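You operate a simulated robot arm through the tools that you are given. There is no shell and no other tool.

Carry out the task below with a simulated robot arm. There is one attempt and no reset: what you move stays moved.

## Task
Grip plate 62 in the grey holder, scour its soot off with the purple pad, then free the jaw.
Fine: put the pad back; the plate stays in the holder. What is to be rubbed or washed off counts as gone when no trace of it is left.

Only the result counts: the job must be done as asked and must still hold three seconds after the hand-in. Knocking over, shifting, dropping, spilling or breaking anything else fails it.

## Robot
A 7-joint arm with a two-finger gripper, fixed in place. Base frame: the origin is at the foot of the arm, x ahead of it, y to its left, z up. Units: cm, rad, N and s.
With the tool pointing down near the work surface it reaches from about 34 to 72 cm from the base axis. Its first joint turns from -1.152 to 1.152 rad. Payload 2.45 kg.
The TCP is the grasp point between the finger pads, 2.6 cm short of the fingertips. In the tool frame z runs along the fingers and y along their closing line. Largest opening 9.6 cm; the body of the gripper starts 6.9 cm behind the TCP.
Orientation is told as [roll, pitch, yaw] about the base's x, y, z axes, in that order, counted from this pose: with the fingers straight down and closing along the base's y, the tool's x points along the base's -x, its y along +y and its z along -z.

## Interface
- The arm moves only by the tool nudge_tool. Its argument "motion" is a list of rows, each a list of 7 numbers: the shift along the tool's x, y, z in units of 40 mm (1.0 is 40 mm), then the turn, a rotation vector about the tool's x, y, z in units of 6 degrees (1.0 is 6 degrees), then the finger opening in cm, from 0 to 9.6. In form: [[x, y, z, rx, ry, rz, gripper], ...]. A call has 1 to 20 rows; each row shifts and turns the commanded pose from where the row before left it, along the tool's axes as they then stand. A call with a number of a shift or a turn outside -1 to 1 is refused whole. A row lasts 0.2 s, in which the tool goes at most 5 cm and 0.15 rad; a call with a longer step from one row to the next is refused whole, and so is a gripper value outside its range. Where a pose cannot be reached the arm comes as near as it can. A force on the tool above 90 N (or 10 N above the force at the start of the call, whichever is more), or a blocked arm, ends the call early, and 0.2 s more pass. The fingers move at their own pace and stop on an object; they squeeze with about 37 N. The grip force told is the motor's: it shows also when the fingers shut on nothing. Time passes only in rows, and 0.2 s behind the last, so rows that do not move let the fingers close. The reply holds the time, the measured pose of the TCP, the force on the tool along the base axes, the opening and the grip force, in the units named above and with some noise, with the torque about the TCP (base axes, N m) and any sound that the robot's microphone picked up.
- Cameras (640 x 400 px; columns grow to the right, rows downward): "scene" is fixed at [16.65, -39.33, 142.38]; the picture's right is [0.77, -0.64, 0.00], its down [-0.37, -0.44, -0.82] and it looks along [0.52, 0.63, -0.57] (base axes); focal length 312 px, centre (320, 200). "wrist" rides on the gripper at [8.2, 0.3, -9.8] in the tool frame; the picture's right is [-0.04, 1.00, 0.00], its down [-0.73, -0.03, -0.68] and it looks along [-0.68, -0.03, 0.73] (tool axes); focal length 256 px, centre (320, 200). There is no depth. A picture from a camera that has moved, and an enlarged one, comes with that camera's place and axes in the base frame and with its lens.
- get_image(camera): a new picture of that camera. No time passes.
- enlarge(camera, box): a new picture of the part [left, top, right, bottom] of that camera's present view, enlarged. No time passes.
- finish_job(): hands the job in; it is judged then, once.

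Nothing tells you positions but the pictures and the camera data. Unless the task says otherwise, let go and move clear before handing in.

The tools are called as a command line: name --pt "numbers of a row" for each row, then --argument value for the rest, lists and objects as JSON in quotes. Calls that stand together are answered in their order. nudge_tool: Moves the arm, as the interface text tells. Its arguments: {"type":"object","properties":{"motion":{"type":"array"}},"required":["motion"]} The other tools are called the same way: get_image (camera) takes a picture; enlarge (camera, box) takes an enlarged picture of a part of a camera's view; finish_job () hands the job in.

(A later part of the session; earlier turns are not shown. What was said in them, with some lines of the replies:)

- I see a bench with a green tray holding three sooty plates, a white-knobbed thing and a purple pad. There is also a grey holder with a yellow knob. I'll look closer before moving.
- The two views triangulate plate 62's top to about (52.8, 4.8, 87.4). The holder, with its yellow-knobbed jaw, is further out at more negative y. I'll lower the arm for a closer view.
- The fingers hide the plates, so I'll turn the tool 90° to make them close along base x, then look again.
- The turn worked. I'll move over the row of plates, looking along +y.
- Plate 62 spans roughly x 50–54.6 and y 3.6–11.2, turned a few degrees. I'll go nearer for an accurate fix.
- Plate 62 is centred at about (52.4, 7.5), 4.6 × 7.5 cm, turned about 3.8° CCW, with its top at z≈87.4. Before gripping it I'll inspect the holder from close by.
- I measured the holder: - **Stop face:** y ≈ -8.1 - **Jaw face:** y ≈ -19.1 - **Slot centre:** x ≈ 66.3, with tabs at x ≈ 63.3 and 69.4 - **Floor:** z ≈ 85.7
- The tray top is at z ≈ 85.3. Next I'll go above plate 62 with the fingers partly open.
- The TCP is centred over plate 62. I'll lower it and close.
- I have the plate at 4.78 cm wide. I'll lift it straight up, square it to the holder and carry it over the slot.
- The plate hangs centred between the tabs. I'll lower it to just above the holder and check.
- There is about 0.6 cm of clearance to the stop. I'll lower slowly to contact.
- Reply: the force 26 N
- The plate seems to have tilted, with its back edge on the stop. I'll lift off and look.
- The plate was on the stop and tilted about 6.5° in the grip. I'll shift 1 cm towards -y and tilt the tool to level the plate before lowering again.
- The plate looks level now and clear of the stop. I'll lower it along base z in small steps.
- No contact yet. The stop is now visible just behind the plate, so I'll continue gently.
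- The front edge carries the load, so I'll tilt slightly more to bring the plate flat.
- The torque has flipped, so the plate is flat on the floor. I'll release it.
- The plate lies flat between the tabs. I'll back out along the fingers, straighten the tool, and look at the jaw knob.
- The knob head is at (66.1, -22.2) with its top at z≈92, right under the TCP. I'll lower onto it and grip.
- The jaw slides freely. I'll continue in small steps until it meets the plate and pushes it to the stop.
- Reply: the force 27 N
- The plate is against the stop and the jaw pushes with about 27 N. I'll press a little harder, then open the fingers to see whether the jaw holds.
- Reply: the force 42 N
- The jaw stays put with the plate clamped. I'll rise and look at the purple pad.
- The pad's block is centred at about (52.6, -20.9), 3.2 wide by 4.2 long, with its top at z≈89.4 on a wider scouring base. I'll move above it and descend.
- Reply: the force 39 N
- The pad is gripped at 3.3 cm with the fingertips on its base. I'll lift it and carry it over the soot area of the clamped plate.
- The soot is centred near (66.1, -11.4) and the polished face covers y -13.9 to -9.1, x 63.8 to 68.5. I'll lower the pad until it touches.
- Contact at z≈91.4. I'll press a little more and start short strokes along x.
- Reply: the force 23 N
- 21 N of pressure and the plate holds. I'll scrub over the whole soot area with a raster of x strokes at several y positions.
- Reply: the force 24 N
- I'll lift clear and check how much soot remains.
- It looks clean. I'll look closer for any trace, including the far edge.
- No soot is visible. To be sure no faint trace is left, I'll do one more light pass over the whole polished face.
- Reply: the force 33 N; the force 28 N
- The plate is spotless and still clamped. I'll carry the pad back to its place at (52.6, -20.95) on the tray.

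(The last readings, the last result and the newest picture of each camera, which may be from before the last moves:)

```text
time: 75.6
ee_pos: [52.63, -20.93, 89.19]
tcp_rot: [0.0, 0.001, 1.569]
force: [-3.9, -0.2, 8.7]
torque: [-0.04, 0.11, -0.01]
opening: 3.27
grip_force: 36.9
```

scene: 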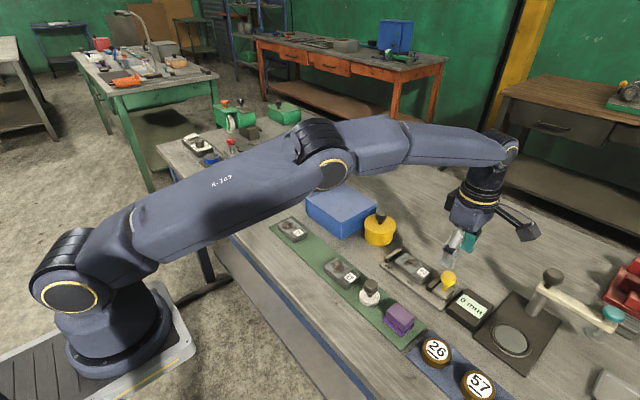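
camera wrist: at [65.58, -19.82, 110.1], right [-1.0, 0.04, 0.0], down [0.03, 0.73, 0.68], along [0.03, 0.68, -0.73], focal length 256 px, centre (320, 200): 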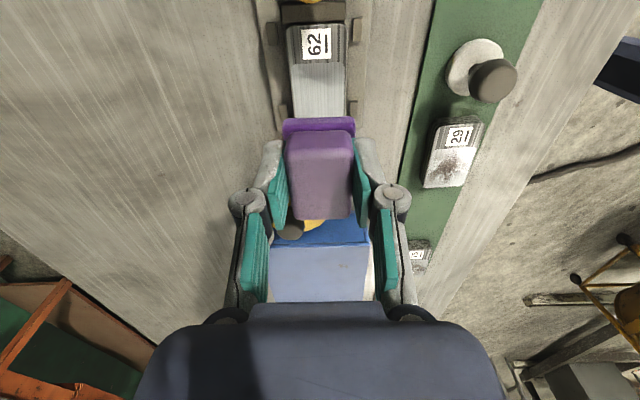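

The pad is back on the tray in the spot it came from. I'll release it and go up.

nudge_tool --pt "0 0 0 0 0 0 4" --pt "0 0 0 0 0 0 5" --pt "0 0 0 0 0 0 6" --pt "0 0 0 0 0 0 6" --pt "0 0 -0.4 0 0 0 6" --pt "0 0 -0.8 0 0 0 6" --pt "0 0 -0.8 0 0 0 6" --pt "0 0 -0.8 0 0 0 6" --pt "0 0 0 0 0 0 6" --pt "0 0 0 0 0 0 6"

enlarge --camera "scene" --box '[370, 290, 430, 340]'

get_image --camera "wrist"

```text
time: 77.8
ee_pos: [52.69, -20.92, 100.21]
tcp_rot: [0.001, 0.0, 1.57]
force: [0.2, -0.7, -0.3]
torque: [-0.03, -0.03, 0.0]
opening: 6.02
grip_force: 0.1
```

```text
8.00 times, centred on (400, 315) of scene
camera zoom: at [16.65, -39.33, 142.38], right [0.77, -0.64, 0.0], down [-0.37, -0.44, -0.82], along [0.52, 0.63, -0.57], focal length 2493 px, centre (-320, -720)
```

zoom: 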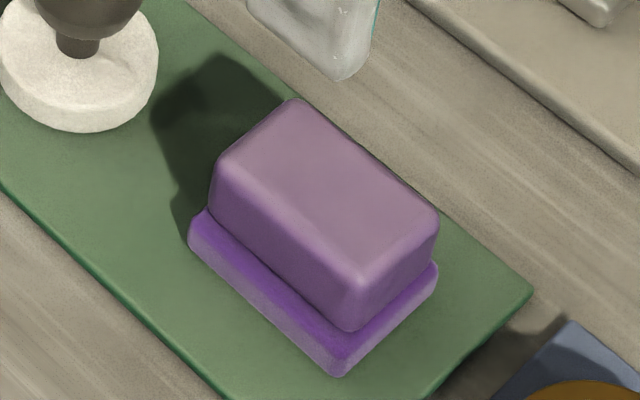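

```text
taken
camera wrist: at [52.38, -29.25, 110.01], right [-1.0, 0.04, 0.0], down [0.03, 0.73, 0.68], along [0.03, 0.68, -0.73], focal length 256 px, centre (320, 200)
```

wrist: 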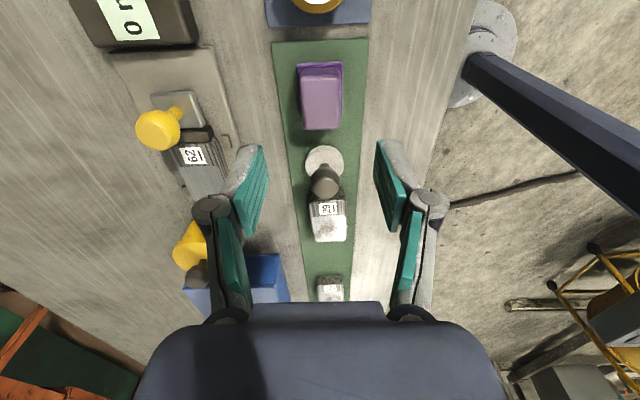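

The pad is back exactly where it was. Next I'll open the jaw, so I'm going above the knob at about (66.2, -19.8).

nudge_tool --pt "-0.07 -0.8 0 0 0 0 6" --pt "-0.07 -0.87 0 0 0 0 6" --pt "-0.07 -0.87 0 0 0 0 6" --pt "-0.07 -0.85 0 0 0 0 6" --pt "0 0 0 0 0 0 6" --pt "0 0 0 0 0 0 6"

get_image --camera "wrist"

```text
time: 79.2
ee_pos: [66.21, -19.88, 100.12]
tcp_rot: [0.0, 0.0, 1.569]
force: [-0.6, 0.3, 0.2]
torque: [0.04, 0.03, -0.03]
opening: 6.0
grip_force: 0.1
```

```text
taken
camera wrist: at [65.92, -28.12, 109.9], right [-1.0, 0.04, 0.0], down [0.03, 0.73, 0.68], along [0.03, 0.68, -0.73], focal length 256 px, centre (320, 200)
```

wrist: 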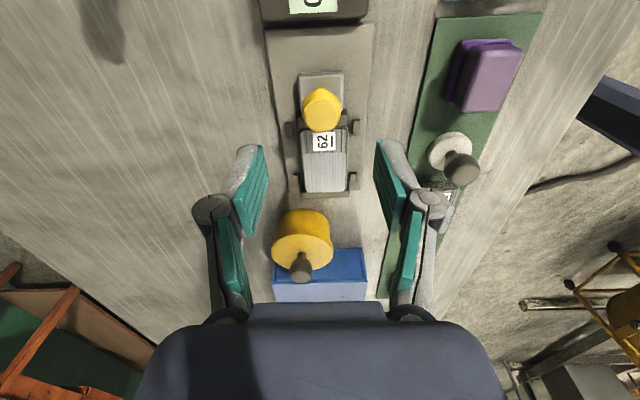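

nudge_tool --pt "0 0 0.6 0 0 0 6" --pt "0 0 0.7 0 0 0 6" --pt "0 0 0.6 0 0 0 6" --pt "0 0 0.3 0 0 0 6" --pt "0 0 0.1 0 0 0 6" --pt "0 0 0 0 0 0 6" --pt "0 0 0 0 0 0 6"

nudge_tool --pt "0 0 0 0 0 0 3.6" --pt "0 0 0 0 0 0 1" --pt "0 0 0 0 0 0 1" --pt "0 0 0 0 0 0 1" --pt "0 0 0 0 0 0 1"

enlarge --camera "scene" --box '[380, 240, 500, 320]'

```text
time: 80.8
ee_pos: [66.22, -19.79, 91.13]
tcp_rot: [0.0, -0.001, 1.568]
force: [-0.4, -0.2, -0.5]
torque: [0.0, 0.01, 0.01]
opening: 6.0
grip_force: 0.1
```

```text
time: 82.0
ee_pos: [66.13, -19.86, 91.11]
tcp_rot: [0.0, -0.001, 1.568]
force: [-8.5, 1.6, 4.3]
torque: [0.05, 0.2, 0.03]
opening: 3.09
grip_force: 45.7
```

```text
5.00 times, centred on (440, 280) of scene
camera zoom: at [16.62, -39.33, 142.38], right [0.77, -0.64, 0.0], down [-0.37, -0.44, -0.82], along [0.52, 0.63, -0.57], focal length 1558 px, centre (-280, -200)
```

zoom: 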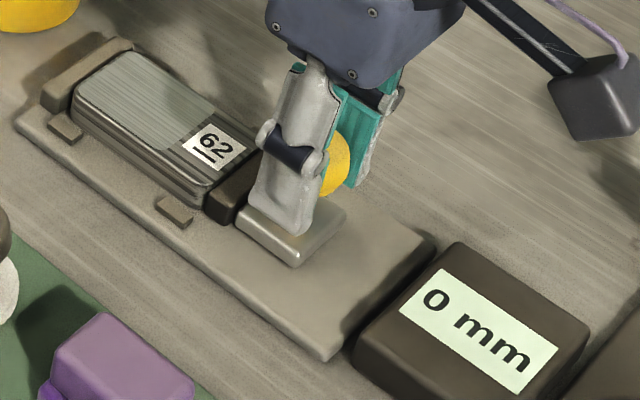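

The knob is gripped. I'll pull the jaw straight back along -y.

nudge_tool --pt "0.1 0.02 0 0 0 0 1" --pt "0.12 0 0 0 0 0 1" --pt "0.12 0 0 0 0 0 1" --pt "0 0 0 0 0 0 1"

enlarge --camera "scene" --box '[380, 240, 500, 320]'

```text
time: 83.0
ee_pos: [66.11, -21.24, 91.26]
tcp_rot: [-0.004, 0.001, 1.568]
force: [-2.3, -0.4, 17.9]
torque: [0.12, 0.04, 0.09]
opening: 3.09
grip_force: 45.1
```

```text
5.00 times, centred on (440, 280) of scene
camera zoom: at [16.61, -39.32, 142.38], right [0.77, -0.64, 0.0], down [-0.36, -0.44, -0.82], along [0.52, 0.63, -0.57], focal length 1558 px, centre (-280, -200)
```

zoom: 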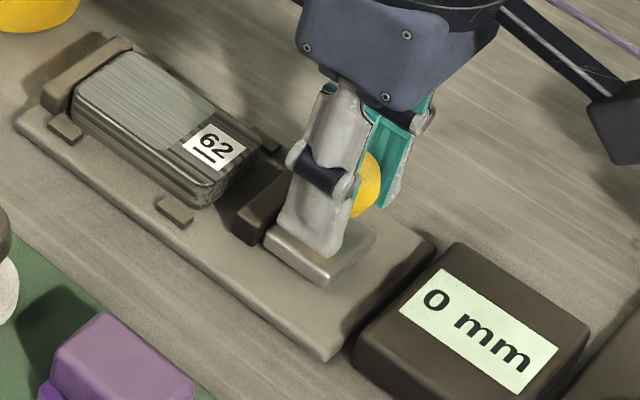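

The jaw is sliding back. I'll bring it to its original open position at y≈-22.2, then release and rise.

nudge_tool --pt "0.1 0 -0.02 0 0 0 1" --pt "0.1 0 0 0 0 0 1" --pt "0.03 0 0 0 0 0 1" --pt "0 0 0 0 0 0 1"

nudge_tool --pt "0 0 0 0 0 0 4" --pt "0 0 0 0 0 0 5" --pt "0 0 0 0 0 0 6" --pt "0 0 0 0 0 0 6" --pt "0 0 -0.4 0 0 0 6" --pt "0 0 -0.8 0 0 0 6" --pt "0 0 -0.8 0 0 0 6" --pt "0 0 -0.8 0 0 0 6" --pt "0 0 -0.8 0 0 0 6" --pt "0.4 0.8 -0.4 0 0 0 6" --pt "0.4 0.8 0 0 0 0 6" --pt "0.4 0.8 0 0 0 0 6" --pt "0 0 0 0 0 0 6" --pt "0 0 0 0 0 0 6"

get_image --camera "scene"

enlarge --camera "scene" --box '[380, 240, 500, 320]'

get_image --camera "wrist"

```text
time: 84.0
ee_pos: [66.3, -22.18, 91.14]
tcp_rot: [0.0, -0.001, 1.569]
force: [-3.3, 1.4, 18.4]
torque: [0.09, 0.07, -0.02]
opening: 3.07
grip_force: 45.2
```

```text
time: 87.0
ee_pos: [56.5, -26.93, 107.21]
tcp_rot: [0.002, -0.002, 1.57]
force: [-0.2, 0.6, -0.2]
torque: [0.04, -0.03, 0.05]
opening: 6.02
grip_force: 0.1
```

```text
taken
```

scene: 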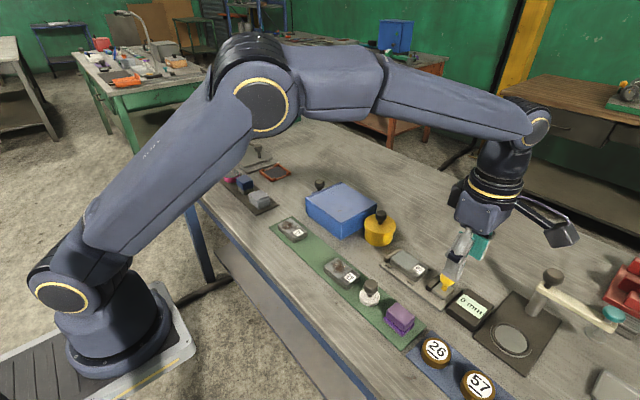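

```text
5.00 times, centred on (440, 280) of scene
camera zoom: at [16.65, -39.33, 142.38], right [0.77, -0.64, 0.0], down [-0.37, -0.44, -0.82], along [0.52, 0.63, -0.57], focal length 1558 px, centre (-280, -200)
```

zoom: 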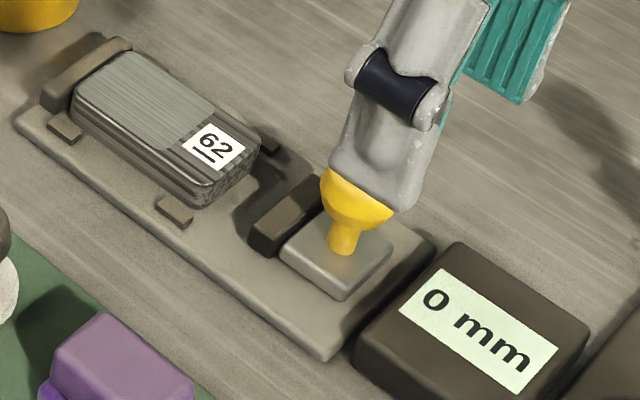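

```text
taken
camera wrist: at [56.13, -35.07, 116.96], right [-1.0, 0.04, 0.0], down [0.03, 0.73, 0.68], along [0.03, 0.68, -0.73], focal length 256 px, centre (320, 200)
```

wrist: 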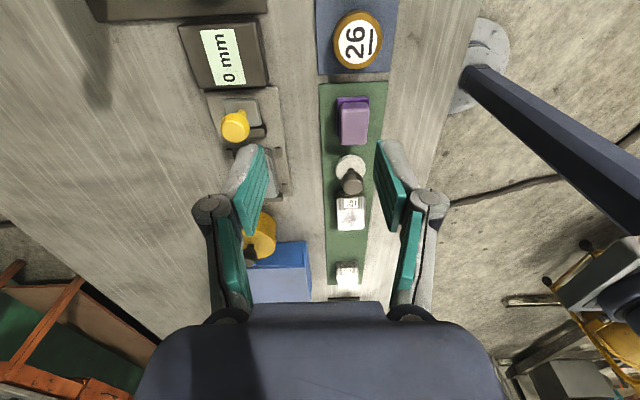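

Plate 62 sits clean in the holder, the jaw is back at its open position, the pad is on the tray and the arm is clear. Everything else looks unmoved, so I'm handing in.

finish_job

```text
The job is handed in.
```

Plate 62 is in the grey holder with its soot scoured off, and the close-up views showed no trace left. The purple pad is back where it was on the tray, and the jaw is back at its starting open position.

- **First placing attempt:** I lowered the plate onto the holder's stop and it tilted in the grip. I lifted it, moved it 1 cm back and set it flat. I saw no mark or shift from this.
- **Gauge:** the display next to the holder read 0 mm the whole time, even with the jaw closed on the plate. I took it to be unrelated to the jaw.
- **Other objects:** the other plates, the tin, the box and the jars looked unmoved in the last pictures.

The job is handed in, but I got no verdict on it.
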